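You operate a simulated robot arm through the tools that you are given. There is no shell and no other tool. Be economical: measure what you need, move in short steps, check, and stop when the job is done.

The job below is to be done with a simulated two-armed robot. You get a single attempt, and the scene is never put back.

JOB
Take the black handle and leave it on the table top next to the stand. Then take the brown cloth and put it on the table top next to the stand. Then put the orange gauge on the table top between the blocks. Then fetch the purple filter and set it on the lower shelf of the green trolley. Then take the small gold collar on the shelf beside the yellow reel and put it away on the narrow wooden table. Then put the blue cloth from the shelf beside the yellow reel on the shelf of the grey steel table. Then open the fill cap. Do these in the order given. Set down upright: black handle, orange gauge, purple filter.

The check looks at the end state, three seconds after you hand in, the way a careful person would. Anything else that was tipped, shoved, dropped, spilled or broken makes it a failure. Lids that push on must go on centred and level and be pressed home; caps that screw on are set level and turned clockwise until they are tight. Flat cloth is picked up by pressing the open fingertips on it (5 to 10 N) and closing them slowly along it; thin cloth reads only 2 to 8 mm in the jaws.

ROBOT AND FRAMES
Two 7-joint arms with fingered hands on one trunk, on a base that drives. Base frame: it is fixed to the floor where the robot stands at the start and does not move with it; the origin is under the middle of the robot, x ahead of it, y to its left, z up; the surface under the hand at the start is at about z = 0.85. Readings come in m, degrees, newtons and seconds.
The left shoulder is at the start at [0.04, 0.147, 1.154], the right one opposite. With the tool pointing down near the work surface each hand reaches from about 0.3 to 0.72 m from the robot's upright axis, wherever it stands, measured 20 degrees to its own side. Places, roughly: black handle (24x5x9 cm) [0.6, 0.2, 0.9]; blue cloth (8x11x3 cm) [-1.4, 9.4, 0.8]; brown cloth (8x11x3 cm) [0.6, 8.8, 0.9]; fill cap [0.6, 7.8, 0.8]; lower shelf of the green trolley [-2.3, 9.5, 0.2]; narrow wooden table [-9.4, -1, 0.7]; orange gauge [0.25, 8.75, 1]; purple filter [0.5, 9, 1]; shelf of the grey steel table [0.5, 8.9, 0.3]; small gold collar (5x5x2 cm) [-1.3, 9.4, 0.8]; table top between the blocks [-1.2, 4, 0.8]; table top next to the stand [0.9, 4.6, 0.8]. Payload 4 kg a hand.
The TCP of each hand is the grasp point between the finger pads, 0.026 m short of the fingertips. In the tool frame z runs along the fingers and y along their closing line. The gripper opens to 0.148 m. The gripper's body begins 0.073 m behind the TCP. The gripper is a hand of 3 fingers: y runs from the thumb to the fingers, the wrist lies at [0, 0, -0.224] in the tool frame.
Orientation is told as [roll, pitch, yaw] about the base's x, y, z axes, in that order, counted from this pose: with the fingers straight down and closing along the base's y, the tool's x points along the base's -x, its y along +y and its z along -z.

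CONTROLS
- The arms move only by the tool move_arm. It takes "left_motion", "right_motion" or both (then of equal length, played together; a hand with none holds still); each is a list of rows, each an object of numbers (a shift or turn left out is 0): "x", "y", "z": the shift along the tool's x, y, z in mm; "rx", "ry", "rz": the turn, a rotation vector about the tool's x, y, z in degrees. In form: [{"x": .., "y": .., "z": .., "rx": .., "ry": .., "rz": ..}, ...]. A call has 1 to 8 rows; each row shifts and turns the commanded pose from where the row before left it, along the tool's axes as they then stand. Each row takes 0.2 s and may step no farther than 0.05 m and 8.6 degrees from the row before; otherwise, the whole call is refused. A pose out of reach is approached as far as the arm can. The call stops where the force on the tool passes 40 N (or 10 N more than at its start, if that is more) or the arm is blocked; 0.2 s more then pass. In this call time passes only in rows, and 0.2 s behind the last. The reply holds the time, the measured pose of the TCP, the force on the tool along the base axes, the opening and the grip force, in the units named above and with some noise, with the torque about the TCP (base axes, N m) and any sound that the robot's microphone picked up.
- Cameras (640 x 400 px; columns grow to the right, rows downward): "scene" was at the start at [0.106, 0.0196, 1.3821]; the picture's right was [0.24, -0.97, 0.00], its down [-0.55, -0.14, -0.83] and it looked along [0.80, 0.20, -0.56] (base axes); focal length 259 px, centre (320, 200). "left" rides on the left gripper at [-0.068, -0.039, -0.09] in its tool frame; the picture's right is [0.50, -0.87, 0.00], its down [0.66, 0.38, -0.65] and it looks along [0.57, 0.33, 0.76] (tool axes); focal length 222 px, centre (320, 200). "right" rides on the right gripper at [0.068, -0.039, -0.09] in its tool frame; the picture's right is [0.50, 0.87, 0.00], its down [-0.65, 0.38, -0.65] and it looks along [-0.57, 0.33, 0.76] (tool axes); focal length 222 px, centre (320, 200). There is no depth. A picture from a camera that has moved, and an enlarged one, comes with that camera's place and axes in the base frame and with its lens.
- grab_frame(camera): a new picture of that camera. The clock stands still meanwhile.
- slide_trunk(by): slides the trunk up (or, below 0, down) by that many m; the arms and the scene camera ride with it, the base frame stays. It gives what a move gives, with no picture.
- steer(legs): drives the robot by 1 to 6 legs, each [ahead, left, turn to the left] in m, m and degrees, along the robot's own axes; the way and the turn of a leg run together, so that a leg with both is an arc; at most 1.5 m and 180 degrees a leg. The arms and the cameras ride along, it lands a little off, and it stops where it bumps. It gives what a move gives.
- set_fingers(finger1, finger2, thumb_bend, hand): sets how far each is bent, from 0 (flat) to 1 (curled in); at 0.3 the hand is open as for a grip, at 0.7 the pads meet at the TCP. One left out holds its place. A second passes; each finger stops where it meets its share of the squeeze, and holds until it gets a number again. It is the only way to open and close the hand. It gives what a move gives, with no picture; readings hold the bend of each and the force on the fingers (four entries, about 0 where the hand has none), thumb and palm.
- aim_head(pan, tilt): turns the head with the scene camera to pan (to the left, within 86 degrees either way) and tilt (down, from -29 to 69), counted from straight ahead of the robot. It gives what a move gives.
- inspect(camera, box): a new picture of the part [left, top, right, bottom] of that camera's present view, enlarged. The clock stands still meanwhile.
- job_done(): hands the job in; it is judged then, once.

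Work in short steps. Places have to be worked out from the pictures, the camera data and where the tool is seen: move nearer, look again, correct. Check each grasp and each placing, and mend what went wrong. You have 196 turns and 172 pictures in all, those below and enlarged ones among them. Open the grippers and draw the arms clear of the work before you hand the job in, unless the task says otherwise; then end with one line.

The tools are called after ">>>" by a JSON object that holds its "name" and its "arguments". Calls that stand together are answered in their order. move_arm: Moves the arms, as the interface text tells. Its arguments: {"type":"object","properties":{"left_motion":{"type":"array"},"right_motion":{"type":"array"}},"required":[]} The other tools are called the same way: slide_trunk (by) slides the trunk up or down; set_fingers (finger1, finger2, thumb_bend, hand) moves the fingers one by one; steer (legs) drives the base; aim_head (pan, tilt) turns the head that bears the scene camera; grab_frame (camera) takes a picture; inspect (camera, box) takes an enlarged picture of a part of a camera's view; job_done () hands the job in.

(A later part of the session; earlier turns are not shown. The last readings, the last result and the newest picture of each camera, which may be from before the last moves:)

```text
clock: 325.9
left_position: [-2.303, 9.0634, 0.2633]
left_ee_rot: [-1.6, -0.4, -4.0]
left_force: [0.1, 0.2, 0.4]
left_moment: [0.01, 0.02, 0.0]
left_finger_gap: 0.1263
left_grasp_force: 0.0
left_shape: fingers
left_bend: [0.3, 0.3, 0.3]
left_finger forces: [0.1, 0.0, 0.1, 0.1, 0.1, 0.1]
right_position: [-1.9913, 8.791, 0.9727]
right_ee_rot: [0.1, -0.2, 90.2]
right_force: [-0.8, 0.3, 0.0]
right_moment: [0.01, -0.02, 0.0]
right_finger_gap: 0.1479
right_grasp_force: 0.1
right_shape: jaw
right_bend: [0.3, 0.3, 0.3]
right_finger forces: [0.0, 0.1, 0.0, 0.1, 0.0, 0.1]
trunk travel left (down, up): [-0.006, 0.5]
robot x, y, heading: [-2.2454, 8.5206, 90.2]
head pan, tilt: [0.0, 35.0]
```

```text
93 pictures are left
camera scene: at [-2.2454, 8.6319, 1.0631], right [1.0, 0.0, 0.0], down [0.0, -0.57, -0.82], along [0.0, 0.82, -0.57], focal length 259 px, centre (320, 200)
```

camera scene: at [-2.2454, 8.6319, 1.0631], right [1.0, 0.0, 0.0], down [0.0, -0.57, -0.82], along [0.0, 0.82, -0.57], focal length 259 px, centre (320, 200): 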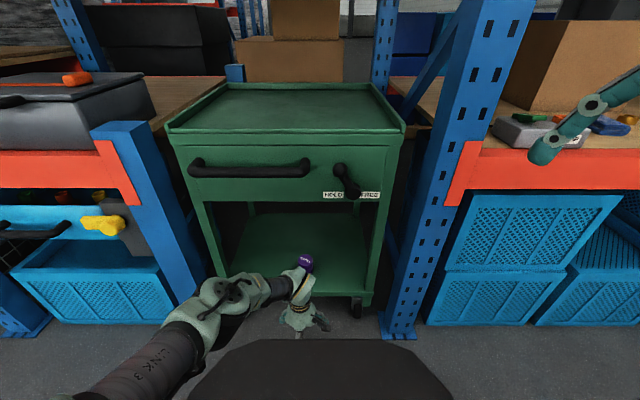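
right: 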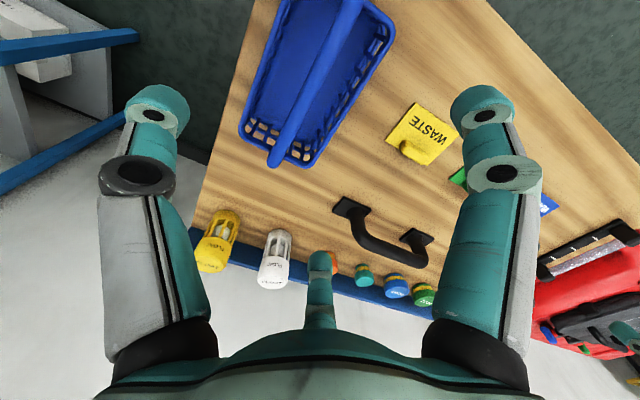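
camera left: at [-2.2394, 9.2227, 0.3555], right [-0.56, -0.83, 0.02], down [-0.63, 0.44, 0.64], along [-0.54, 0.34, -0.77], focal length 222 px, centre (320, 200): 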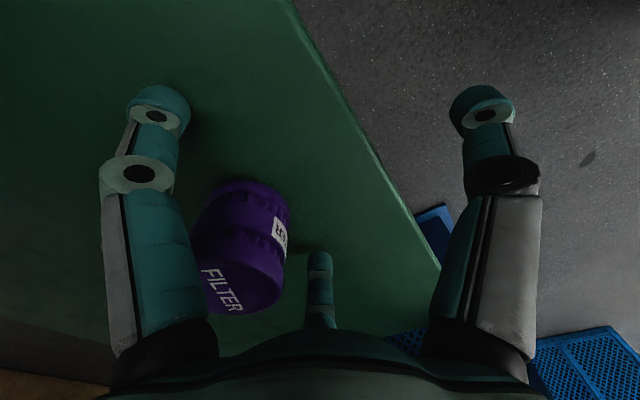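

The filter stands upright on the lower shelf. I raise the arm and trunk, then move east to the shelf bay beside the reel.

>>> {"name": "move_arm", "arguments": {"left_motion": [{"z": -40}, {"z": -45}, {"z": -45}, {"z": -45}, {"z": -45}, {"z": -45}, {"z": -45}, {"z": -45}]}}

>>> {"name": "slide_trunk", "arguments": {"by": 0.32}}

>>> {"name": "steer", "arguments": {"legs": [[-0.25, 0, 0], [0, -1.05, 0]]}}

>>> {"name": "aim_head", "arguments": {"pan": 0, "tilt": 25}}

>>> {"name": "grab_frame", "arguments": {"camera": "scene"}}

```text
clock: 327.6
left_position: [-2.3051, 9.072, 0.6173]
left_ee_rot: [-1.7, -0.4, -4.1]
left_force: [-0.6, 0.3, 0.2]
left_moment: [-0.03, 0.02, 0.02]
left_finger_gap: 0.1268
left_grasp_force: 0.0
left_shape: fingers
left_bend: [0.3, 0.3, 0.3]
left_finger forces: [0.1, 0.0, 0.0, 0.0, 0.0, 0.0]
right_position: [-1.9913, 8.7913, 0.9733]
right_ee_rot: [0.2, -0.2, 90.1]
right_force: [-0.4, -1.0, 0.4]
right_moment: [-0.01, 0.01, -0.07]
right_finger_gap: 0.1479
right_grasp_force: 0.1
right_shape: jaw
right_bend: [0.3, 0.3, 0.3]
right_finger forces: [0.0, 0.0, 0.0, 0.1, 0.0, 0.0]
trunk travel left (down, up): [-0.006, 0.5]
robot x, y, heading: [-2.2433, 8.5253, 90.2]
head pan, tilt: [0.0, 35.0]
```

```text
clock: 330.8
left_position: [-2.3045, 9.0721, 0.9349]
left_ee_rot: [-1.7, -0.3, -4.0]
left_force: [0.4, 0.7, -0.5]
left_moment: [0.0, 0.01, 0.01]
left_finger_gap: 0.1266
left_grasp_force: 0.0
left_shape: fingers
left_bend: [0.3, 0.3, 0.3]
left_finger forces: [0.0, 0.0, 0.0, 0.0, 0.0, 0.1]
right_position: [-1.9909, 8.7931, 1.2915]
right_ee_rot: [0.1, -0.2, 90.1]
right_force: [-0.2, -0.2, 0.4]
right_moment: [-0.02, 0.03, 0.0]
right_finger_gap: 0.148
right_grasp_force: 0.1
right_shape: jaw
right_bend: [0.3, 0.3, 0.3]
right_finger forces: [0.0, 0.0, 0.1, 0.1, 0.0, 0.1]
trunk travel left (down, up): [-0.326, 0.18]
robot x, y, heading: [-2.2459, 8.524, 90.3]
head pan, tilt: [0.0, 35.0]
```

```text
clock: 337.5
left_position: [-1.276, 8.8315, 0.935]
left_ee_rot: [-1.6, -0.5, -4.0]
left_force: [1.2, 0.4, 0.5]
left_moment: [0.02, 0.01, 0.01]
left_finger_gap: 0.1269
left_grasp_force: 0.0
left_shape: fingers
left_bend: [0.3, 0.3, 0.3]
left_finger forces: [0.0, 0.0, 0.0, 0.1, 0.0, 0.1]
right_position: [-0.9633, 8.55, 1.2913]
right_ee_rot: [0.0, -0.3, 90.0]
right_force: [0.3, -0.2, 0.5]
right_moment: [0.01, -0.02, -0.01]
right_finger_gap: 0.1479
right_grasp_force: 0.2
right_shape: jaw
right_bend: [0.3, 0.3, 0.3]
right_finger forces: [0.1, 0.0, 0.0, 0.1, 0.0, 0.0]
trunk travel left (down, up): [-0.326, 0.18]
robot x, y, heading: [-1.2155, 8.2825, 90.1]
head pan, tilt: [0.0, 35.0]
```

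```text
clock: 338.2
left_position: [-1.2749, 8.8301, 0.9355]
left_ee_rot: [-1.5, -0.4, -4.0]
left_force: [1.2, 0.0, 0.9]
left_moment: [0.05, 0.03, -0.02]
left_finger_gap: 0.1268
left_grasp_force: 0.0
left_shape: fingers
left_bend: [0.3, 0.3, 0.3]
left_finger forces: [0.1, 0.0, 0.0, 0.1, 0.0, 0.0]
right_position: [-0.9613, 8.5489, 1.2919]
right_ee_rot: [0.3, -0.1, 90.1]
right_force: [0.0, 0.4, -0.8]
right_moment: [0.02, 0.03, 0.04]
right_finger_gap: 0.1477
right_grasp_force: 0.0
right_shape: jaw
right_bend: [0.3, 0.3, 0.3]
right_finger forces: [0.1, 0.0, 0.0, 0.1, 0.0, 0.1]
trunk travel left (down, up): [-0.326, 0.18]
robot x, y, heading: [-1.215, 8.2861, 90.3]
head pan, tilt: [0.0, 25.0]
```

```text
92 pictures are left
camera scene: at [-1.2158, 8.3943, 1.3976], right [1.0, 0.0, 0.0], down [0.0, -0.42, -0.91], along [0.0, 0.91, -0.42], focal length 259 px, centre (320, 200)
```

scene: 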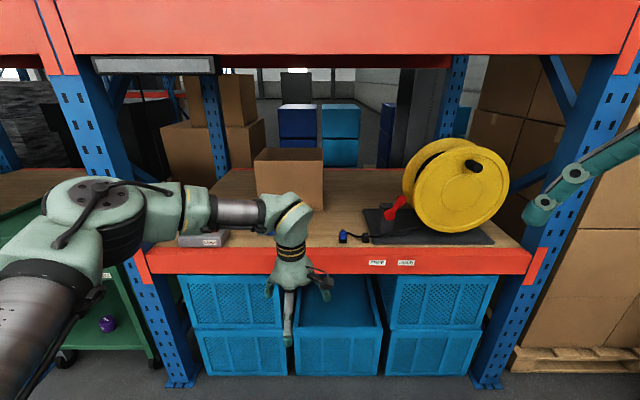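

The bay is clear to enter (shelf ≈0.82, upper beam ≈1.46). I raise the left hand, drive in, and use the wrist camera to find the collar.

>>> {"name": "move_arm", "arguments": {"left_motion": [{"z": -40}, {"z": -40}, {"z": -40}]}}

>>> {"name": "steer", "arguments": {"legs": [[0.38, 0, 0]]}}

>>> {"name": "grab_frame", "arguments": {"camera": "left"}}

>>> {"name": "aim_head", "arguments": {"pan": 0, "tilt": 35}}

>>> {"name": "grab_frame", "arguments": {"camera": "scene"}}

```text
clock: 339.1
left_position: [-1.277, 8.8317, 1.0567]
left_ee_rot: [-1.6, -0.4, -4.0]
left_force: [0.5, 1.1, 0.3]
left_moment: [0.01, 0.02, 0.03]
left_finger_gap: 0.1267
left_grasp_force: 0.0
left_shape: fingers
left_bend: [0.3, 0.3, 0.3]
left_finger forces: [0.0, 0.0, 0.0, 0.0, 0.0, 0.1]
right_position: [-0.9609, 8.5499, 1.2926]
right_ee_rot: [0.2, -0.2, 90.1]
right_force: [0.3, -0.9, -0.2]
right_moment: [0.0, -0.01, 0.0]
right_finger_gap: 0.1476
right_grasp_force: 0.1
right_shape: jaw
right_bend: [0.3, 0.3, 0.3]
right_finger forces: [0.1, 0.1, 0.0, 0.0, 0.0, 0.0]
trunk travel left (down, up): [-0.326, 0.18]
robot x, y, heading: [-1.217, 8.2829, 90.4]
head pan, tilt: [0.0, 25.0]
```

```text
clock: 341.4
left_position: [-1.278, 9.2087, 1.0563]
left_ee_rot: [-1.6, -0.4, -4.2]
left_force: [0.2, -0.1, 1.1]
left_moment: [0.0, -0.02, -0.01]
left_finger_gap: 0.1267
left_grasp_force: 0.0
left_shape: fingers
left_bend: [0.3, 0.3, 0.3]
left_finger forces: [0.1, 0.0, 0.0, 0.1, 0.1, 0.1]
right_position: [-0.9614, 8.9243, 1.2917]
right_ee_rot: [0.1, -0.2, 90.0]
right_force: [-0.9, -0.2, -0.6]
right_moment: [-0.01, 0.03, -0.03]
right_finger_gap: 0.1477
right_grasp_force: 0.1
right_shape: jaw
right_bend: [0.3, 0.3, 0.3]
right_finger forces: [0.0, 0.0, 0.0, 0.1, 0.0, 0.0]
trunk travel left (down, up): [-0.326, 0.18]
robot x, y, heading: [-1.2181, 8.6606, 90.1]
head pan, tilt: [0.0, 25.0]
```

```text
91 pictures are left
camera left: at [-1.2121, 9.1671, 1.1478], right [-0.56, -0.83, 0.02], down [-0.63, 0.44, 0.64], along [-0.54, 0.35, -0.77], focal length 222 px, centre (320, 200)
```

left: 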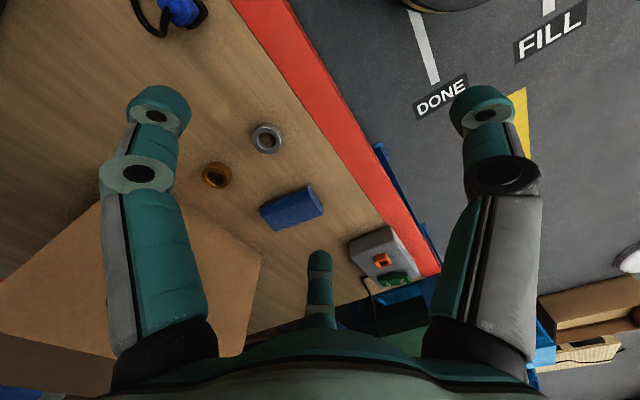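

```text
clock: 342.2
left_position: [-1.2768, 9.2094, 1.0553]
left_ee_rot: [-1.7, -0.4, -4.1]
left_force: [-0.8, 0.2, 0.6]
left_moment: [-0.03, 0.02, 0.0]
left_finger_gap: 0.1266
left_grasp_force: 0.1
left_shape: fingers
left_bend: [0.3, 0.3, 0.3]
left_finger forces: [0.0, 0.0, 0.0, 0.0, 0.0, 0.0]
right_position: [-0.9617, 8.9257, 1.2917]
right_ee_rot: [0.2, -0.2, 89.9]
right_force: [0.7, -0.5, -1.1]
right_moment: [-0.04, -0.03, -0.01]
right_finger_gap: 0.1479
right_grasp_force: 0.1
right_shape: jaw
right_bend: [0.3, 0.3, 0.3]
right_finger forces: [0.1, 0.0, 0.0, 0.0, 0.1, 0.1]
trunk travel left (down, up): [-0.326, 0.18]
robot x, y, heading: [-1.2182, 8.6582, 89.8]
head pan, tilt: [0.0, 35.0]
```

```text
90 pictures are left
camera scene: at [-1.2165, 8.7679, 1.3819], right [1.0, 0.0, 0.0], down [0.0, -0.57, -0.82], along [0.0, 0.82, -0.57], focal length 259 px, centre (320, 200)
```

scene: 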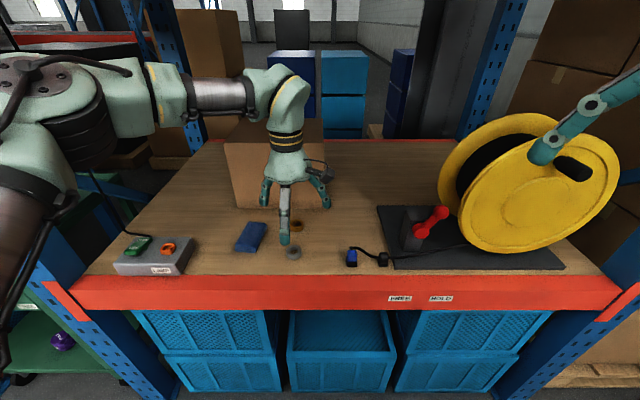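

Gold collar is at [-1.295, 9.438, 0.81]; grey ring south of it, blue cloth at [-1.437, 9.38]. I tuck the right hand back, preshape the left, and drive in 0.21 m.

>>> {"name": "move_arm", "arguments": {"right_motion": [{"x": 20}, {"x": 20}, {"x": 20}, {"x": 20}], "left_motion": [{"rx": -1.6}, {"rz": 0}, {"rz": 0}, {"rz": 0}]}}

>>> {"name": "set_fingers", "arguments": {"hand": "left", "finger1": 0.45, "finger2": 0.45, "thumb_bend": 0.45}}

>>> {"name": "steer", "arguments": {"legs": [[0.22, 0.018, 0]]}}

>>> {"name": "grab_frame", "arguments": {"camera": "left"}}

>>> {"name": "grab_frame", "arguments": {"camera": "scene"}}

```text
clock: 343.2
left_position: [-1.2755, 9.2084, 1.0563]
left_ee_rot: [-0.1, -0.4, -4.1]
left_force: [0.6, 0.1, -1.0]
left_moment: [0.03, 0.01, -0.01]
left_finger_gap: 0.1267
left_grasp_force: 0.0
left_shape: fingers
left_bend: [0.3, 0.3, 0.3]
left_finger forces: [0.0, 0.0, 0.1, 0.1, 0.1, 0.0]
right_position: [-0.9629, 8.8423, 1.2931]
right_ee_rot: [0.1, -0.2, 90.0]
right_force: [-1.0, -0.2, -0.3]
right_moment: [0.03, 0.01, 0.0]
right_finger_gap: 0.1477
right_grasp_force: 0.0
right_shape: jaw
right_bend: [0.3, 0.3, 0.3]
right_finger forces: [0.0, 0.1, 0.0, 0.0, 0.1, 0.0]
trunk travel left (down, up): [-0.326, 0.18]
robot x, y, heading: [-1.2179, 8.6619, 90.1]
head pan, tilt: [0.0, 35.0]
```

```text
clock: 344.2
left_position: [-1.277, 9.2092, 1.0568]
left_ee_rot: [-0.1, -0.4, -4.1]
left_force: [0.1, 0.0, -0.9]
left_moment: [0.02, 0.0, 0.0]
left_finger_gap: 0.0792
left_grasp_force: 0.0
left_shape: fingers
left_bend: [0.45, 0.45, 0.45]
left_finger forces: [0.0, 0.1, 0.1, 0.0, 0.0, 0.0]
right_position: [-0.9629, 8.8447, 1.2928]
right_ee_rot: [0.3, -0.1, 90.0]
right_force: [-0.3, -0.2, -0.6]
right_moment: [-0.02, 0.02, 0.0]
right_finger_gap: 0.1476
right_grasp_force: 0.1
right_shape: jaw
right_bend: [0.3, 0.3, 0.3]
right_finger forces: [0.1, 0.0, 0.0, 0.2, 0.0, 0.1]
trunk travel left (down, up): [-0.326, 0.18]
robot x, y, heading: [-1.2155, 8.6608, 90.0]
head pan, tilt: [0.0, 35.0]
```

```text
clock: 345.8
left_position: [-1.2956, 9.4218, 1.0563]
left_ee_rot: [0.1, -0.4, -4.0]
left_force: [0.6, -0.4, 0.0]
left_moment: [-0.04, -0.02, 0.0]
left_finger_gap: 0.0794
left_grasp_force: 0.0
left_shape: fingers
left_bend: [0.45, 0.45, 0.45]
left_finger forces: [0.0, 0.0, 0.1, 0.1, 0.0, 0.0]
right_position: [-0.9803, 9.056, 1.2921]
right_ee_rot: [0.2, -0.4, 90.0]
right_force: [-0.9, -0.6, -0.3]
right_moment: [0.02, 0.04, 0.04]
right_finger_gap: 0.148
right_grasp_force: 0.0
right_shape: jaw
right_bend: [0.3, 0.3, 0.3]
right_finger forces: [0.1, 0.1, 0.1, 0.1, 0.1, 0.0]
trunk travel left (down, up): [-0.326, 0.18]
robot x, y, heading: [-1.2359, 8.8758, 90.2]
head pan, tilt: [0.0, 35.0]
```

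```text
89 pictures are left
camera left: at [-1.2307, 9.3781, 1.147], right [-0.56, -0.83, 0.0], down [-0.63, 0.42, 0.65], along [-0.54, 0.37, -0.76], focal length 222 px, centre (320, 200)
```

left: 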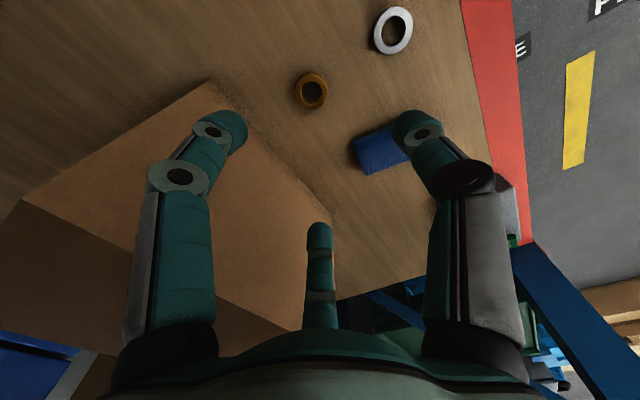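

```text
88 pictures are left
camera scene: at [-1.2347, 8.9797, 1.3821], right [1.0, 0.0, 0.0], down [0.0, -0.57, -0.82], along [0.0, 0.82, -0.57], focal length 259 px, centre (320, 200)
```

scene: 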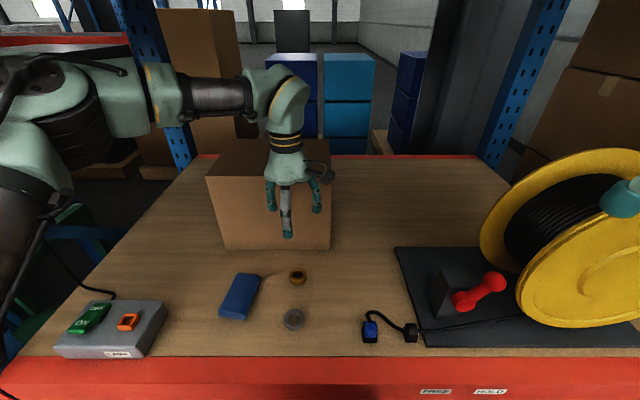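

Collar confirmed. I centre and descend close to the shelf.

>>> {"name": "move_arm", "arguments": {"left_motion": [{"y": 16}, {"z": 40}, {"z": 40}, {"z": 40}, {"z": 40}, {"z": 25}]}}

>>> {"name": "grab_frame", "arguments": {"camera": "left"}}

```text
clock: 347.2
left_position: [-1.2935, 9.4406, 0.8692]
left_ee_rot: [0.0, -0.3, -4.0]
left_force: [-0.2, -0.3, 0.7]
left_moment: [0.0, 0.01, 0.01]
left_finger_gap: 0.0792
left_grasp_force: 0.1
left_shape: fingers
left_bend: [0.45, 0.45, 0.45]
left_finger forces: [0.0, 0.0, 0.0, 0.0, 0.1, 0.1]
right_position: [-0.9802, 9.0582, 1.2924]
right_ee_rot: [0.3, -0.1, 90.1]
right_force: [0.2, -0.4, 0.3]
right_moment: [0.0, -0.03, -0.01]
right_finger_gap: 0.1478
right_grasp_force: 0.0
right_shape: jaw
right_bend: [0.3, 0.3, 0.3]
right_finger forces: [0.0, 0.0, 0.0, 0.0, 0.0, 0.1]
trunk travel left (down, up): [-0.326, 0.18]
robot x, y, heading: [-1.2338, 8.8751, 89.9]
head pan, tilt: [0.0, 35.0]
```

```text
87 pictures are left
camera left: at [-1.2293, 9.3958, 0.9596], right [-0.56, -0.83, 0.0], down [-0.63, 0.42, 0.65], along [-0.54, 0.37, -0.76], focal length 222 px, centre (320, 200)
```

left: 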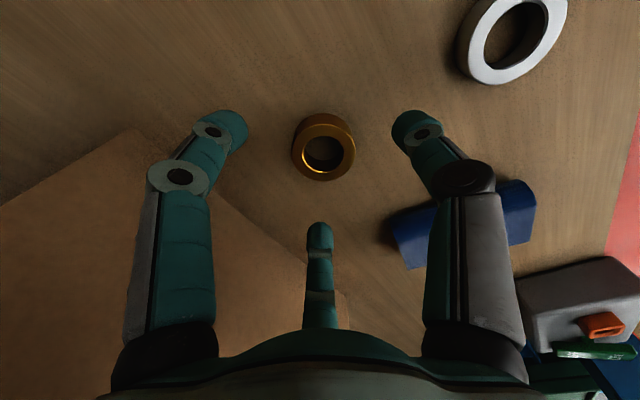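

Centred on the collar. Lower 36 mm, then close.

>>> {"name": "move_arm", "arguments": {"left_motion": [{"z": 15}, {"z": 10}, {"z": 7}, {"z": 4}]}}

>>> {"name": "set_fingers", "arguments": {"hand": "left", "finger1": 0.53, "finger2": 0.53, "thumb_bend": 0.53}}

>>> {"name": "grab_frame", "arguments": {"camera": "left"}}

```text
clock: 348.2
left_position: [-1.2926, 9.4395, 0.8342]
left_ee_rot: [0.0, -0.4, -4.1]
left_force: [-0.2, 0.7, -0.9]
left_moment: [0.0, -0.02, 0.02]
left_finger_gap: 0.0789
left_grasp_force: 0.1
left_shape: fingers
left_bend: [0.45, 0.45, 0.45]
left_finger forces: [0.0, 0.1, 0.0, 0.1, 0.1, 0.0]
right_position: [-0.9796, 9.058, 1.2931]
right_ee_rot: [0.3, -0.2, 90.0]
right_force: [0.2, -0.3, -0.2]
right_moment: [0.0, 0.04, 0.02]
right_finger_gap: 0.1481
right_grasp_force: 0.1
right_shape: jaw
right_bend: [0.3, 0.3, 0.3]
right_finger forces: [0.0, 0.1, 0.0, 0.0, 0.0, 0.1]
trunk travel left (down, up): [-0.326, 0.18]
robot x, y, heading: [-1.2351, 8.8753, 90.4]
head pan, tilt: [0.0, 35.0]
```

```text
clock: 349.2
left_position: [-1.2917, 9.4394, 0.8342]
left_ee_rot: [0.1, -0.4, -4.1]
left_force: [-0.3, 0.1, 0.5]
left_moment: [0.06, -0.04, 0.01]
left_finger_gap: 0.0528
left_grasp_force: 0.1
left_shape: fingers
left_bend: [0.53, 0.53, 0.53]
left_finger forces: [0.0, 0.0, 0.0, 0.0, 0.0, 0.1]
right_position: [-0.9802, 9.0586, 1.2912]
right_ee_rot: [0.2, -0.3, 90.0]
right_force: [0.1, -0.2, 0.8]
right_moment: [0.0, 0.0, -0.01]
right_finger_gap: 0.1481
right_grasp_force: 0.0
right_shape: jaw
right_bend: [0.3, 0.3, 0.3]
right_finger forces: [0.1, 0.0, 0.0, 0.0, 0.0, 0.1]
trunk travel left (down, up): [-0.326, 0.18]
robot x, y, heading: [-1.2345, 8.8775, 90.2]
head pan, tilt: [0.0, 35.0]
```

```text
86 pictures are left
camera left: at [-1.2278, 9.3957, 0.9249], right [-0.56, -0.83, 0.0], down [-0.63, 0.42, 0.65], along [-0.54, 0.37, -0.76], focal length 222 px, centre (320, 200)
```

left: 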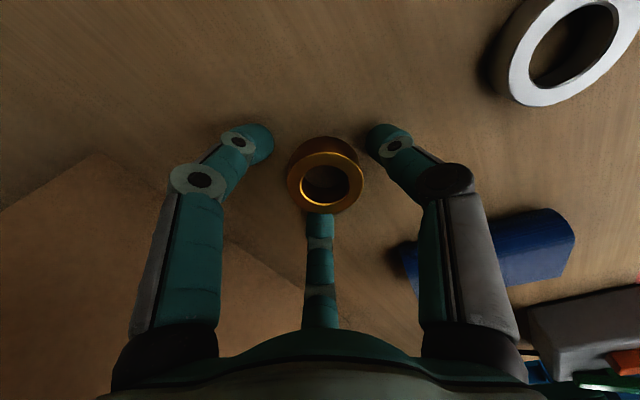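

Lower 4 mm more and close.

>>> {"name": "move_arm", "arguments": {"left_motion": [{"z": 2}, {"z": 2}, {"z": 1}]}}

>>> {"name": "set_fingers", "arguments": {"hand": "left", "finger1": 0.7, "finger2": 0.7, "thumb_bend": 0.7}}

>>> {"name": "grab_frame", "arguments": {"camera": "left"}}

```text
clock: 350.0
left_position: [-1.2911, 9.4383, 0.8341]
left_ee_rot: [0.5, -0.5, -4.1]
left_force: [-0.9, 0.9, 28.9]
left_moment: [-0.38, 0.58, -0.06]
left_finger_gap: 0.0519
left_grasp_force: 14.1
left_shape: fingers
left_bend: [0.53, 0.52, 0.53]
left_finger forces: [0.4, 12.2, 0.1, 0.1, 16.1, 0.1]
right_position: [-0.9805, 9.0557, 1.2931]
right_ee_rot: [0.3, -0.3, 90.0]
right_force: [0.2, -0.5, 0.1]
right_moment: [-0.01, -0.01, -0.03]
right_finger_gap: 0.1479
right_grasp_force: 0.1
right_shape: jaw
right_bend: [0.3, 0.3, 0.3]
right_finger forces: [0.0, 0.1, 0.0, 0.0, 0.0, 0.1]
trunk travel left (down, up): [-0.326, 0.18]
robot x, y, heading: [-1.2323, 8.877, 89.8]
head pan, tilt: [0.0, 35.0]
```

```text
clock: 351.0
left_position: [-1.2941, 9.4388, 0.8325]
left_ee_rot: [0.3, -0.4, -4.2]
left_force: [-8.6, 5.2, 26.5]
left_moment: [0.76, 1.12, -0.08]
left_finger_gap: 0.0275
left_grasp_force: 22.0
left_shape: fingers
left_bend: [0.61, 0.5, 0.64]
left_finger forces: [9.0, 27.7, 0.1, 0.1, 7.7, 0.0]
right_position: [-0.9811, 9.0577, 1.2921]
right_ee_rot: [0.1, -0.3, 90.0]
right_force: [0.3, 0.5, -0.1]
right_moment: [0.01, -0.02, -0.02]
right_finger_gap: 0.1478
right_grasp_force: 0.1
right_shape: jaw
right_bend: [0.3, 0.3, 0.3]
right_finger forces: [0.0, 0.0, 0.1, 0.0, 0.0, 0.0]
trunk travel left (down, up): [-0.326, 0.18]
robot x, y, heading: [-1.2323, 8.8743, 90.0]
head pan, tilt: [0.0, 35.0]
```

```text
85 pictures are left
camera left: at [-1.2293, 9.3945, 0.9227], right [-0.56, -0.83, -0.01], down [-0.63, 0.42, 0.65], along [-0.54, 0.37, -0.76], focal length 222 px, centre (320, 200)
```

left: 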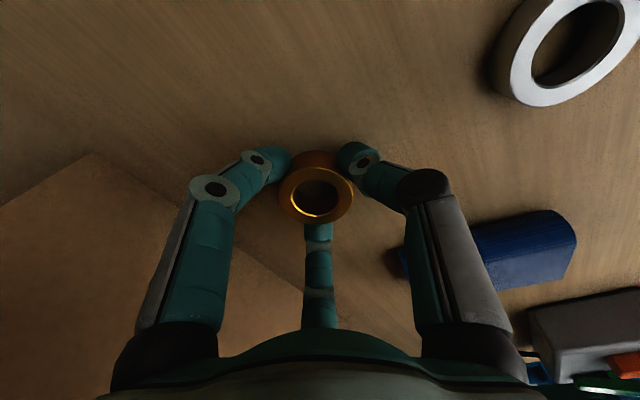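

Tips touch the shelf, one finger is held by it. Raise 3 mm and close again.

>>> {"name": "move_arm", "arguments": {"left_motion": [{"z": -4}]}}

>>> {"name": "set_fingers", "arguments": {"hand": "left", "finger1": 0.72, "finger2": 0.72, "thumb_bend": 0.72}}

>>> {"name": "grab_frame", "arguments": {"camera": "left"}}

```text
clock: 351.4
left_position: [-1.2906, 9.4372, 0.8333]
left_ee_rot: [-0.2, -0.4, -4.1]
left_force: [-3.0, 3.0, 10.4]
left_moment: [0.34, 0.49, 0.0]
left_finger_gap: 0.0276
left_grasp_force: 16.9
left_shape: fingers
left_bend: [0.6, 0.51, 0.64]
left_finger forces: [8.7, 15.7, 0.0, 0.0, 9.3, 0.0]
right_position: [-0.9817, 9.0588, 1.2912]
right_ee_rot: [0.3, -0.2, 90.0]
right_force: [0.9, 0.8, -0.3]
right_moment: [-0.01, -0.02, 0.01]
right_finger_gap: 0.1475
right_grasp_force: 0.0
right_shape: jaw
right_bend: [0.3, 0.3, 0.3]
right_finger forces: [0.0, 0.1, 0.0, 0.1, 0.0, 0.0]
trunk travel left (down, up): [-0.326, 0.18]
robot x, y, heading: [-1.2361, 8.8715, 90.2]
head pan, tilt: [0.0, 35.0]
```

```text
clock: 352.4
left_position: [-1.2923, 9.4385, 0.8337]
left_ee_rot: [0.0, -0.4, -4.1]
left_force: [1.8, -1.4, 4.5]
left_moment: [0.08, 0.15, 0.0]
left_finger_gap: 0.0207
left_grasp_force: 18.7
left_shape: fingers
left_bend: [0.61, 0.52, 0.66]
left_finger forces: [8.2, 16.9, 0.0, 0.0, 11.4, 0.0]
right_position: [-0.9808, 9.058, 1.2927]
right_ee_rot: [0.2, -0.2, 90.1]
right_force: [0.0, 0.3, -0.5]
right_moment: [0.04, -0.02, 0.0]
right_finger_gap: 0.148
right_grasp_force: 0.0
right_shape: jaw
right_bend: [0.3, 0.3, 0.3]
right_finger forces: [0.0, 0.1, 0.1, 0.0, 0.0, 0.0]
trunk travel left (down, up): [-0.326, 0.18]
robot x, y, heading: [-1.2343, 8.8705, 90.1]
head pan, tilt: [0.0, 35.0]
```

```text
84 pictures are left
camera left: at [-1.2275, 9.3942, 0.9243], right [-0.56, -0.83, 0.0], down [-0.63, 0.42, 0.65], along [-0.54, 0.37, -0.76], focal length 222 px, centre (320, 200)
```

left: 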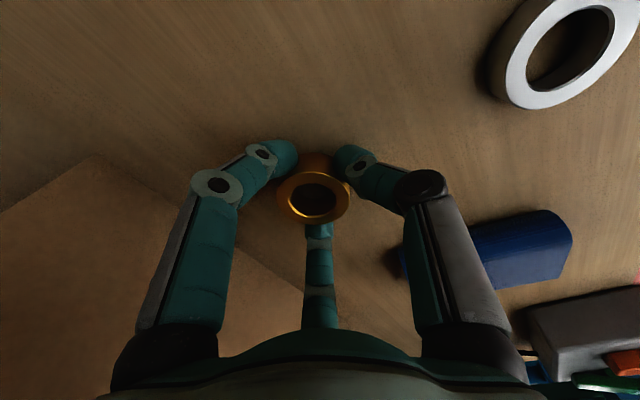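

Three-finger contact on the collar. Lift and check.

>>> {"name": "move_arm", "arguments": {"left_motion": [{"z": -10}, {"z": -20}, {"z": -30}, {"z": -40}, {"z": -40}]}}

>>> {"name": "grab_frame", "arguments": {"camera": "left"}}

```text
clock: 353.6
left_position: [-1.2912, 9.4374, 0.974]
left_ee_rot: [0.0, -0.3, -4.1]
left_force: [-1.2, -0.3, -2.0]
left_moment: [0.01, -0.02, 0.01]
left_finger_gap: 0.0207
left_grasp_force: 13.4
left_shape: fingers
left_bend: [0.62, 0.52, 0.66]
left_finger forces: [7.6, 8.9, 0.1, 0.0, 9.8, 0.1]
right_position: [-0.9806, 9.059, 1.2925]
right_ee_rot: [0.1, -0.2, 90.0]
right_force: [0.6, 0.3, 0.8]
right_moment: [0.05, -0.01, 0.0]
right_finger_gap: 0.1478
right_grasp_force: 0.1
right_shape: jaw
right_bend: [0.3, 0.3, 0.3]
right_finger forces: [0.1, 0.0, 0.1, 0.0, 0.0, 0.0]
trunk travel left (down, up): [-0.326, 0.18]
robot x, y, heading: [-1.2342, 8.8723, 90.2]
head pan, tilt: [0.0, 35.0]
```

```text
83 pictures are left
camera left: at [-1.2285, 9.3933, 1.0644], right [-0.56, -0.83, 0.0], down [-0.63, 0.42, 0.65], along [-0.54, 0.37, -0.76], focal length 222 px, centre (320, 200)
```

left: 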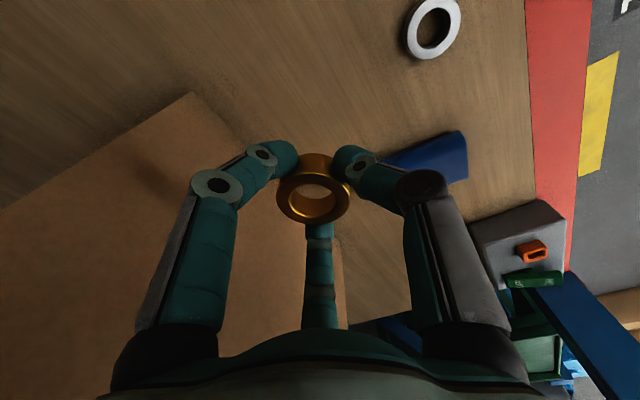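

Collar is held. I raise and retract the hand, back out of the rack, and head for the aisle going south.

>>> {"name": "steer", "arguments": {"legs": [[-0.5, 0, 0]]}}

>>> {"name": "move_arm", "arguments": {"left_motion": [{"y": -40, "z": -25}, {"y": -40, "z": -25}, {"y": -40, "z": -25}, {"y": -30, "z": -25}]}}

>>> {"name": "steer", "arguments": {"legs": [[0, 0, -90], [0.88, 0, 0], [0, 0, -90], [1.4, 0, 0], [1.4, 0, 0]]}}

```text
clock: 356.5
left_position: [-1.2897, 8.9424, 0.9727]
left_ee_rot: [0.0, -0.4, -4.3]
left_force: [0.2, 0.0, -1.0]
left_moment: [0.02, -0.05, -0.01]
left_finger_gap: 0.0205
left_grasp_force: 13.5
left_shape: fingers
left_bend: [0.62, 0.52, 0.66]
left_finger forces: [7.6, 8.9, 0.0, 0.1, 9.7, 0.1]
right_position: [-0.9805, 8.5641, 1.2921]
right_ee_rot: [0.2, -0.2, 90.0]
right_force: [0.7, 0.7, -0.1]
right_moment: [-0.02, 0.01, -0.03]
right_finger_gap: 0.1479
right_grasp_force: 0.2
right_shape: jaw
right_bend: [0.3, 0.3, 0.3]
right_finger forces: [0.0, 0.0, 0.0, 0.0, 0.0, 0.0]
trunk travel left (down, up): [-0.326, 0.18]
robot x, y, heading: [-1.2336, 8.3777, 89.8]
head pan, tilt: [0.0, 35.0]
```

```text
clock: 357.5
left_position: [-1.3024, 8.7923, 1.072]
left_ee_rot: [0.0, -0.5, -4.3]
left_force: [0.0, 0.0, -1.5]
left_moment: [-0.03, 0.01, -0.01]
left_finger_gap: 0.0207
left_grasp_force: 12.9
left_shape: fingers
left_bend: [0.62, 0.52, 0.66]
left_finger forces: [7.5, 8.9, 0.1, 0.0, 9.8, 0.0]
right_position: [-0.9799, 8.5614, 1.2935]
right_ee_rot: [0.1, -0.3, 89.9]
right_force: [-0.1, -0.7, -0.2]
right_moment: [-0.01, -0.01, -0.02]
right_finger_gap: 0.1477
right_grasp_force: 0.1
right_shape: jaw
right_bend: [0.3, 0.3, 0.3]
right_finger forces: [0.1, 0.0, 0.0, 0.1, 0.0, 0.1]
trunk travel left (down, up): [-0.326, 0.18]
robot x, y, heading: [-1.2356, 8.3776, 90.0]
head pan, tilt: [0.0, 35.0]
```

```text
clock: 383.1
left_position: [-0.358, 5.1538, 1.0709]
left_ee_rot: [0.0, -0.5, 174.4]
left_force: [0.7, -0.3, -1.7]
left_moment: [0.02, 0.0, -0.03]
left_finger_gap: 0.02
left_grasp_force: 13.2
left_shape: fingers
left_bend: [0.62, 0.52, 0.67]
left_finger forces: [7.6, 8.9, 0.0, 0.0, 9.1, 0.0]
right_position: [-0.6768, 5.3928, 1.2922]
right_ee_rot: [0.2, -0.2, -91.4]
right_force: [0.2, -0.5, -0.4]
right_moment: [0.02, -0.01, 0.03]
right_finger_gap: 0.1479
right_grasp_force: 0.0
right_shape: jaw
right_bend: [0.3, 0.3, 0.3]
right_finger forces: [0.0, 0.0, 0.1, 0.0, 0.1, 0.1]
trunk travel left (down, up): [-0.326, 0.18]
robot x, y, heading: [-0.4127, 5.5705, -91.4]
head pan, tilt: [0.0, 35.0]
```

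Continue south to y≈1.35 and look west along the green floor.

>>> {"name": "steer", "arguments": {"legs": [[0, 0, 1.4], [1.4, 0.12, 0], [1.4, 0, 0], [1.4, 0, 0], [0, 0, -88]]}}

>>> {"name": "aim_head", "arguments": {"pan": 0, "tilt": 12}}

>>> {"name": "grab_frame", "arguments": {"camera": "scene"}}

```text
clock: 407.5
left_position: [-0.6528, 1.254, 1.07]
left_ee_rot: [-0.1, -0.4, 89.5]
left_force: [0.5, 0.2, -2.8]
left_moment: [-0.02, -0.01, 0.04]
left_finger_gap: 0.0196
left_grasp_force: 11.9
left_shape: fingers
left_bend: [0.62, 0.53, 0.67]
left_finger forces: [7.3, 8.8, 0.0, 0.1, 8.9, 0.1]
right_position: [-0.4432, 1.5913, 1.2925]
right_ee_rot: [0.2, -0.1, -176.3]
right_force: [-0.8, 1.2, 0.8]
right_moment: [-0.03, 0.02, 0.01]
right_finger_gap: 0.1482
right_grasp_force: 0.1
right_shape: jaw
right_bend: [0.3, 0.3, 0.3]
right_finger forces: [0.0, 0.1, 0.0, 0.0, 0.0, 0.0]
trunk travel left (down, up): [-0.326, 0.18]
robot x, y, heading: [-0.2432, 1.3481, -176.4]
head pan, tilt: [0.0, 35.0]
```

```text
clock: 408.4
left_position: [-0.6527, 1.2555, 1.0709]
left_ee_rot: [-0.1, -0.5, 89.4]
left_force: [-1.2, 0.0, -2.2]
left_moment: [0.01, -0.01, -0.05]
left_finger_gap: 0.0193
left_grasp_force: 12.3
left_shape: fingers
left_bend: [0.62, 0.53, 0.67]
left_finger forces: [7.4, 8.8, 0.1, 0.0, 8.9, 0.0]
right_position: [-0.4446, 1.5916, 1.2925]
right_ee_rot: [0.3, -0.2, -176.3]
right_force: [0.6, -0.3, 0.0]
right_moment: [-0.01, 0.03, 0.02]
right_finger_gap: 0.148
right_grasp_force: 0.2
right_shape: jaw
right_bend: [0.3, 0.3, 0.3]
right_finger forces: [0.0, 0.0, 0.0, 0.0, 0.1, 0.0]
trunk travel left (down, up): [-0.326, 0.18]
robot x, y, heading: [-0.2396, 1.3489, -176.2]
head pan, tilt: [0.0, 12.0]
```

```text
82 pictures are left
camera scene: at [-0.3573, 1.3408, 1.4187], right [-0.06, 1.0, 0.0], down [0.21, 0.01, -0.98], along [-0.98, -0.06, -0.21], focal length 259 px, centre (320, 200)
```

scene: 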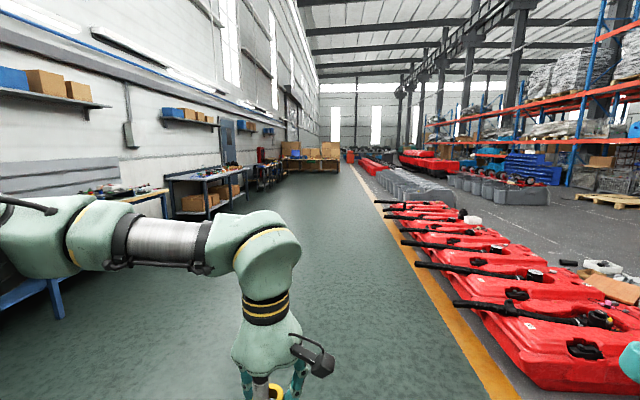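

The green aisle is clear. Align west and drive ~7 m.

>>> {"name": "steer", "arguments": {"legs": [[0, 0, -3.5], [1.5, 0, 0], [1.5, 0, 0], [1.5, 0, 0], [1.5, 0, 0], [1.2, 0, 0]]}}

>>> {"name": "aim_head", "arguments": {"pan": 35, "tilt": 18}}

>>> {"name": "grab_frame", "arguments": {"camera": "scene"}}

```text
clock: 443.1
left_position: [-7.8772, 1.1808, 1.0704]
left_ee_rot: [0.0, -0.4, 87.6]
left_force: [-0.8, 0.5, -2.0]
left_moment: [0.01, 0.0, -0.03]
left_finger_gap: 0.0191
left_grasp_force: 12.8
left_shape: fingers
left_bend: [0.62, 0.53, 0.67]
left_finger forces: [7.4, 8.8, 0.0, 0.0, 8.8, 0.0]
right_position: [-7.6576, 1.5103, 1.2928]
right_ee_rot: [0.2, -0.2, -178.5]
right_force: [0.3, 0.0, 0.5]
right_moment: [0.01, -0.01, 0.02]
right_finger_gap: 0.1479
right_grasp_force: 0.0
right_shape: jaw
right_bend: [0.3, 0.3, 0.3]
right_finger forces: [0.0, 0.0, 0.0, 0.0, 0.1, 0.0]
trunk travel left (down, up): [-0.326, 0.18]
robot x, y, heading: [-7.4666, 1.2634, -178.1]
head pan, tilt: [0.0, 12.0]
```

```text
clock: 444.1
left_position: [-7.8763, 1.1808, 1.0703]
left_ee_rot: [0.0, -0.5, 87.4]
left_force: [-1.0, 0.4, -0.9]
left_moment: [-0.01, -0.01, 0.01]
left_finger_gap: 0.0193
left_grasp_force: 12.8
left_shape: fingers
left_bend: [0.62, 0.53, 0.67]
left_finger forces: [7.3, 8.8, 0.1, 0.0, 8.9, 0.0]
right_position: [-7.6557, 1.5106, 1.2919]
right_ee_rot: [0.2, -0.1, -178.4]
right_force: [0.0, 0.3, -0.3]
right_moment: [0.02, 0.01, 0.02]
right_finger_gap: 0.148
right_grasp_force: 0.0
right_shape: jaw
right_bend: [0.3, 0.3, 0.3]
right_finger forces: [0.1, 0.0, 0.0, 0.0, 0.0, 0.0]
trunk travel left (down, up): [-0.326, 0.18]
robot x, y, heading: [-7.4646, 1.2607, -178.3]
head pan, tilt: [35.0, 18.0]
```

```text
81 pictures are left
camera scene: at [-7.5602, 1.2039, 1.4091], right [-0.6, 0.8, 0.0], down [0.25, 0.18, -0.95], along [-0.76, -0.57, -0.31], focal length 259 px, centre (320, 200)
```

scene: 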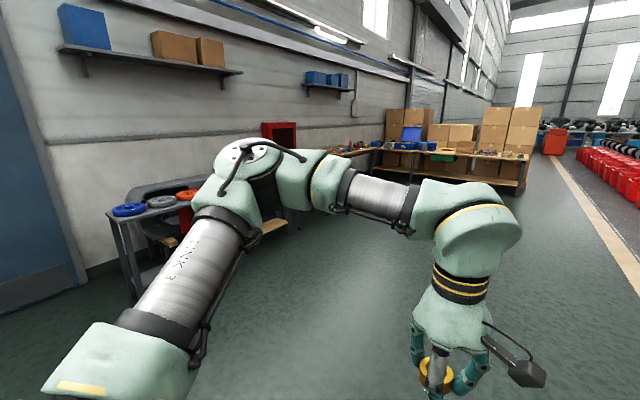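

The target table hides behind the arm; I drive 1.5 m further, turn to face the wall and look.

>>> {"name": "steer", "arguments": {"legs": [[1.5, 0, 0], [0, 0, 88]]}}

>>> {"name": "aim_head", "arguments": {"pan": -8, "tilt": 22}}

>>> {"name": "grab_frame", "arguments": {"camera": "scene"}}

```text
clock: 455.2
left_position: [-8.8884, 0.7977, 1.0714]
left_ee_rot: [0.0, -0.4, 175.0]
left_force: [0.3, 0.3, -0.9]
left_moment: [0.0, 0.04, 0.03]
left_finger_gap: 0.0188
left_grasp_force: 12.1
left_shape: fingers
left_bend: [0.62, 0.53, 0.67]
left_finger forces: [7.4, 8.8, 0.1, 0.0, 8.6, 0.0]
right_position: [-9.2069, 1.0309, 1.2923]
right_ee_rot: [0.2, -0.3, -90.8]
right_force: [0.0, 0.1, -0.1]
right_moment: [-0.01, -0.02, 0.0]
right_finger_gap: 0.148
right_grasp_force: 0.0
right_shape: jaw
right_bend: [0.3, 0.3, 0.3]
right_finger forces: [0.1, 0.0, 0.0, 0.0, 0.0, 0.0]
trunk travel left (down, up): [-0.326, 0.18]
robot x, y, heading: [-8.9535, 1.2147, -90.8]
head pan, tilt: [35.0, 18.0]
```

```text
clock: 456.3
left_position: [-8.8873, 0.7963, 1.0701]
left_ee_rot: [0.1, -0.4, 175.1]
left_force: [-0.1, 0.0, -2.2]
left_moment: [0.02, 0.02, -0.01]
left_finger_gap: 0.0187
left_grasp_force: 12.0
left_shape: fingers
left_bend: [0.62, 0.53, 0.67]
left_finger forces: [7.5, 8.8, 0.0, 0.0, 8.7, 0.0]
right_position: [-9.2067, 1.0317, 1.2928]
right_ee_rot: [0.3, -0.2, -90.9]
right_force: [0.9, -0.1, 0.5]
right_moment: [0.01, 0.0, 0.01]
right_finger_gap: 0.148
right_grasp_force: 0.0
right_shape: jaw
right_bend: [0.3, 0.3, 0.3]
right_finger forces: [0.0, 0.0, 0.0, 0.0, 0.0, 0.0]
trunk travel left (down, up): [-0.326, 0.18]
robot x, y, heading: [-8.9522, 1.2086, -90.6]
head pan, tilt: [-8.0, 22.0]
```

```text
80 pictures are left
camera scene: at [-8.9652, 1.0985, 1.4025], right [-0.99, 0.15, 0.0], down [0.06, 0.37, -0.93], along [-0.14, -0.92, -0.37], focal length 259 px, centre (320, 200)
```

scene: 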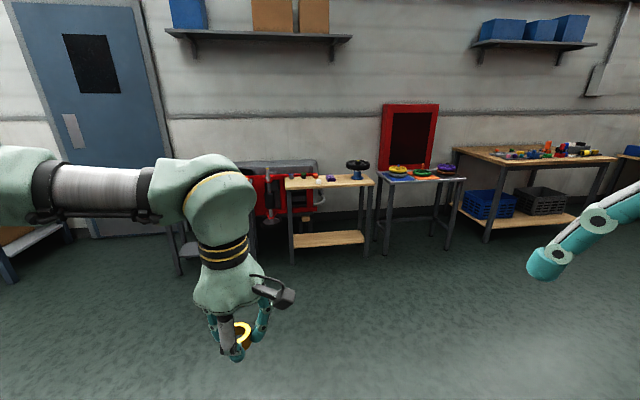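

The narrow wooden table is at about [-9.34, -1.03], with a few items on it. Approach to 0.7 m and look closely.

>>> {"name": "steer", "arguments": {"legs": [[1.1, -0.42, 0.6]]}}

>>> {"name": "aim_head", "arguments": {"pan": 0, "tilt": 40}}

>>> {"name": "grab_frame", "arguments": {"camera": "scene"}}

```text
clock: 462.2
left_position: [-9.2786, -0.2874, 1.0709]
left_ee_rot: [0.0, -0.4, 177.3]
left_force: [-0.5, 0.2, -1.6]
left_moment: [0.01, 0.02, -0.03]
left_finger_gap: 0.0187
left_grasp_force: 12.7
left_shape: fingers
left_bend: [0.62, 0.53, 0.67]
left_finger forces: [7.3, 8.8, 0.0, 0.0, 8.5, 0.0]
right_position: [-9.6084, -0.0665, 1.2918]
right_ee_rot: [0.1, -0.2, -88.3]
right_force: [0.3, 0.7, 0.1]
right_moment: [-0.03, 0.0, -0.03]
right_finger_gap: 0.1479
right_grasp_force: 0.1
right_shape: jaw
right_bend: [0.3, 0.3, 0.3]
right_finger forces: [0.1, 0.0, 0.0, 0.0, 0.0, 0.0]
trunk travel left (down, up): [-0.326, 0.18]
robot x, y, heading: [-9.3587, 0.1268, -88.3]
head pan, tilt: [-8.0, 22.0]
```

```text
clock: 463.0
left_position: [-9.2794, -0.2882, 1.0721]
left_ee_rot: [0.0, -0.4, 177.3]
left_force: [0.5, 0.6, -1.7]
left_moment: [0.01, 0.04, -0.01]
left_finger_gap: 0.019
left_grasp_force: 12.6
left_shape: fingers
left_bend: [0.62, 0.53, 0.67]
left_finger forces: [7.4, 8.8, 0.1, 0.0, 8.5, 0.0]
right_position: [-9.6091, -0.0677, 1.293]
right_ee_rot: [0.3, -0.2, -88.4]
right_force: [0.0, 0.1, 0.5]
right_moment: [0.04, 0.03, -0.01]
right_finger_gap: 0.1477
right_grasp_force: 0.1
right_shape: jaw
right_bend: [0.3, 0.3, 0.3]
right_finger forces: [0.0, 0.0, 0.0, 0.1, 0.1, 0.0]
trunk travel left (down, up): [-0.326, 0.18]
robot x, y, heading: [-9.3619, 0.1234, -88.2]
head pan, tilt: [0.0, 40.0]
```

```text
79 pictures are left
camera scene: at [-9.3565, 0.0172, 1.3744], right [-1.0, -0.03, 0.0], down [-0.02, 0.64, -0.77], along [0.02, -0.77, -0.64], focal length 259 px, centre (320, 200)
```

scene: 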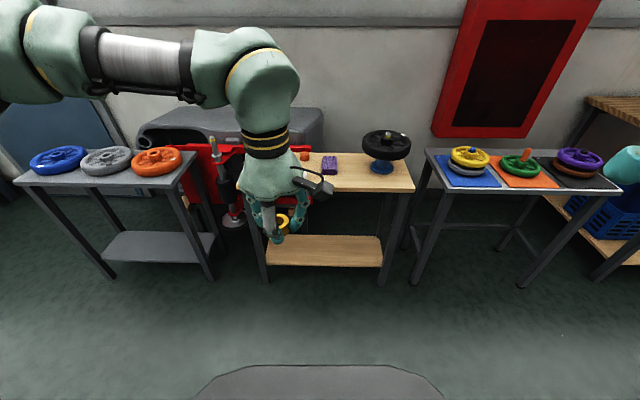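

Front-left part of the table is hidden by the hand; check with the wrist camera.

>>> {"name": "grab_frame", "arguments": {"camera": "left"}}

```text
78 pictures are left
camera left: at [-9.3441, -0.2457, 1.1613], right [0.54, 0.84, 0.0], down [0.64, -0.41, 0.65], along [0.55, -0.35, -0.76], focal length 222 px, centre (320, 200)
```

left: 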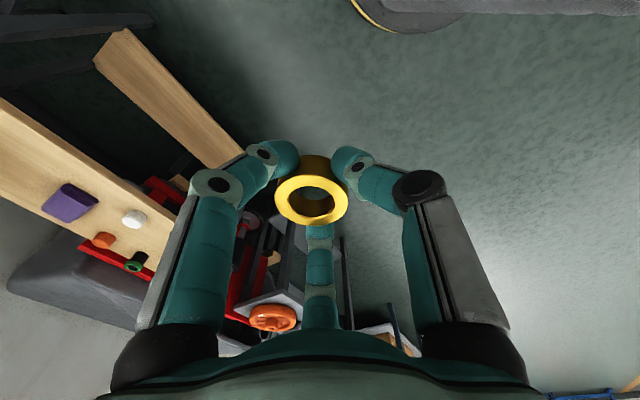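

Table items: purple [-9.37,-1.0], white [-9.25,-0.93], orange [-9.25,-1.10], green [-9.13,-1.11]. Free spot at about [-9.15,-0.94]. Drive in.

>>> {"name": "steer", "arguments": {"legs": [[0, 0, -1.7], [0.56, 0.14, 0]]}}

>>> {"name": "aim_head", "arguments": {"pan": 10, "tilt": 48}}

>>> {"name": "grab_frame", "arguments": {"camera": "scene"}}

>>> {"name": "grab_frame", "arguments": {"camera": "left"}}

```text
clock: 466.6
left_position: [-9.1549, -0.8432, 1.0709]
left_ee_rot: [0.0, -0.4, 175.5]
left_force: [-0.3, 0.1, -2.3]
left_moment: [-0.01, 0.01, 0.0]
left_finger_gap: 0.019
left_grasp_force: 12.6
left_shape: fingers
left_bend: [0.62, 0.53, 0.67]
left_finger forces: [7.3, 8.8, 0.0, 0.0, 8.7, 0.1]
right_position: [-9.4777, -0.6125, 1.2918]
right_ee_rot: [0.2, -0.3, -90.2]
right_force: [0.6, -0.2, -0.8]
right_moment: [0.02, 0.01, 0.0]
right_finger_gap: 0.1478
right_grasp_force: 0.1
right_shape: jaw
right_bend: [0.3, 0.3, 0.3]
right_finger forces: [0.0, 0.0, 0.0, 0.0, 0.1, 0.1]
trunk travel left (down, up): [-0.326, 0.18]
robot x, y, heading: [-9.2212, -0.4311, -89.9]
head pan, tilt: [0.0, 40.0]
```

```text
clock: 467.4
left_position: [-9.1547, -0.8445, 1.0707]
left_ee_rot: [-0.1, -0.4, 175.6]
left_force: [-0.7, 0.6, -2.0]
left_moment: [0.02, -0.03, 0.0]
left_finger_gap: 0.0186
left_grasp_force: 12.3
left_shape: fingers
left_bend: [0.62, 0.53, 0.67]
left_finger forces: [7.5, 8.8, 0.0, 0.1, 8.6, 0.0]
right_position: [-9.4774, -0.6134, 1.2928]
right_ee_rot: [0.2, -0.2, -90.3]
right_force: [-0.1, 0.0, 0.1]
right_moment: [0.0, -0.01, 0.0]
right_finger_gap: 0.1479
right_grasp_force: 0.0
right_shape: jaw
right_bend: [0.3, 0.3, 0.3]
right_finger forces: [0.0, 0.0, 0.1, 0.0, 0.0, 0.0]
trunk travel left (down, up): [-0.326, 0.18]
robot x, y, heading: [-9.2245, -0.4273, -90.1]
head pan, tilt: [10.0, 48.0]
```

```text
77 pictures are left
camera scene: at [-9.2096, -0.5302, 1.3629], right [-0.99, -0.17, 0.0], down [-0.13, 0.73, -0.67], along [0.11, -0.66, -0.74], focal length 259 px, centre (320, 200)
```

scene: 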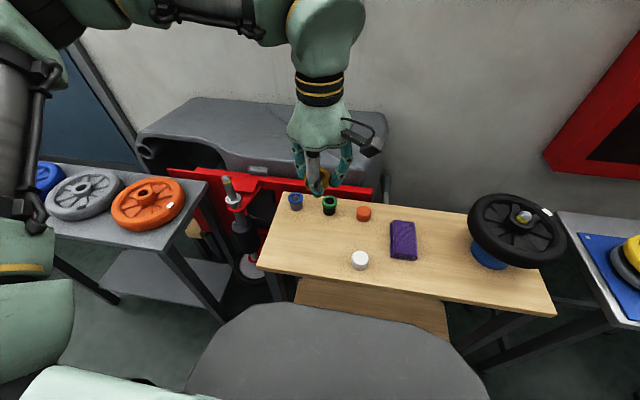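

```text
76 pictures are left
camera left: at [-9.2192, -0.8006, 1.1612], right [0.56, 0.83, 0.0], down [0.63, -0.43, 0.65], along [0.53, -0.37, -0.76], focal length 222 px, centre (320, 200)
```

left: 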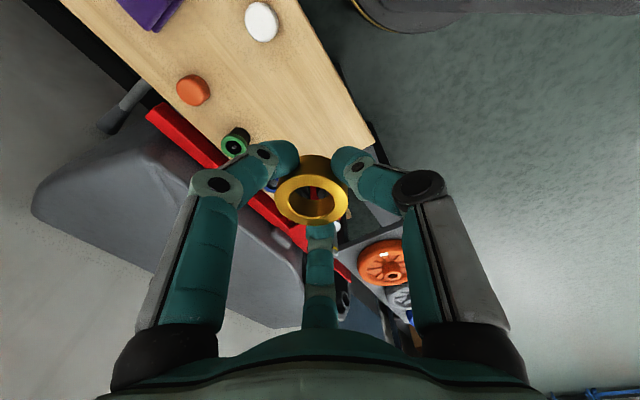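

The front-left corner area around [-9.11, -0.925] is free. Move over it and lower.

>>> {"name": "move_arm", "arguments": {"left_motion": [{"x": 25, "y": 38}, {"x": 26, "y": 38}, {"z": 45}, {"z": 45}, {"z": 45}, {"z": 45}, {"z": 45}, {"z": 30}]}}

>>> {"name": "grab_frame", "arguments": {"camera": "left"}}

>>> {"name": "inspect", "arguments": {"camera": "scene", "box": [210, 140, 450, 290]}}

```text
clock: 469.1
left_position: [-9.1138, -0.9224, 0.8148]
left_ee_rot: [0.0, -0.4, 175.7]
left_force: [-0.8, -0.6, -2.0]
left_moment: [0.03, -0.01, 0.02]
left_finger_gap: 0.0186
left_grasp_force: 12.2
left_shape: fingers
left_bend: [0.62, 0.53, 0.67]
left_finger forces: [7.3, 8.8, 0.1, 0.0, 8.6, 0.0]
right_position: [-9.477, -0.6143, 1.2925]
right_ee_rot: [0.3, -0.3, -90.2]
right_force: [-0.6, 0.3, 0.8]
right_moment: [0.02, -0.03, -0.02]
right_finger_gap: 0.1478
right_grasp_force: 0.1
right_shape: jaw
right_bend: [0.3, 0.3, 0.3]
right_finger forces: [0.1, 0.1, 0.0, 0.0, 0.1, 0.0]
trunk travel left (down, up): [-0.326, 0.18]
robot x, y, heading: [-9.2204, -0.4294, -90.2]
head pan, tilt: [10.0, 48.0]
```

```text
75 pictures are left
camera left: at [-9.1766, -0.8783, 0.9055], right [0.57, 0.82, 0.0], down [0.63, -0.43, 0.65], along [0.53, -0.37, -0.76], focal length 222 px, centre (320, 200)
```

left: 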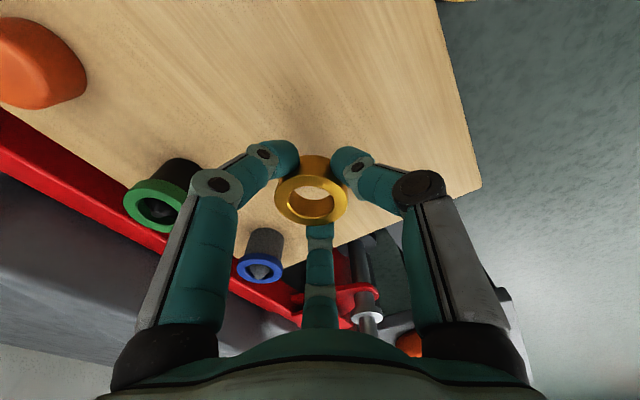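

```text
2.67 times, centred on (330, 215) of scene
camera zoom: at [-9.2097, -0.5302, 1.3629], right [-0.99, -0.17, 0.0], down [-0.13, 0.73, -0.67], along [0.11, -0.66, -0.74], focal length 691 px, centre (293, 160)
```

zoom: 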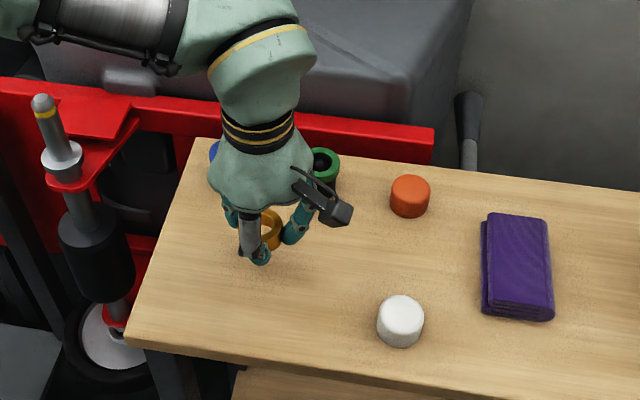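

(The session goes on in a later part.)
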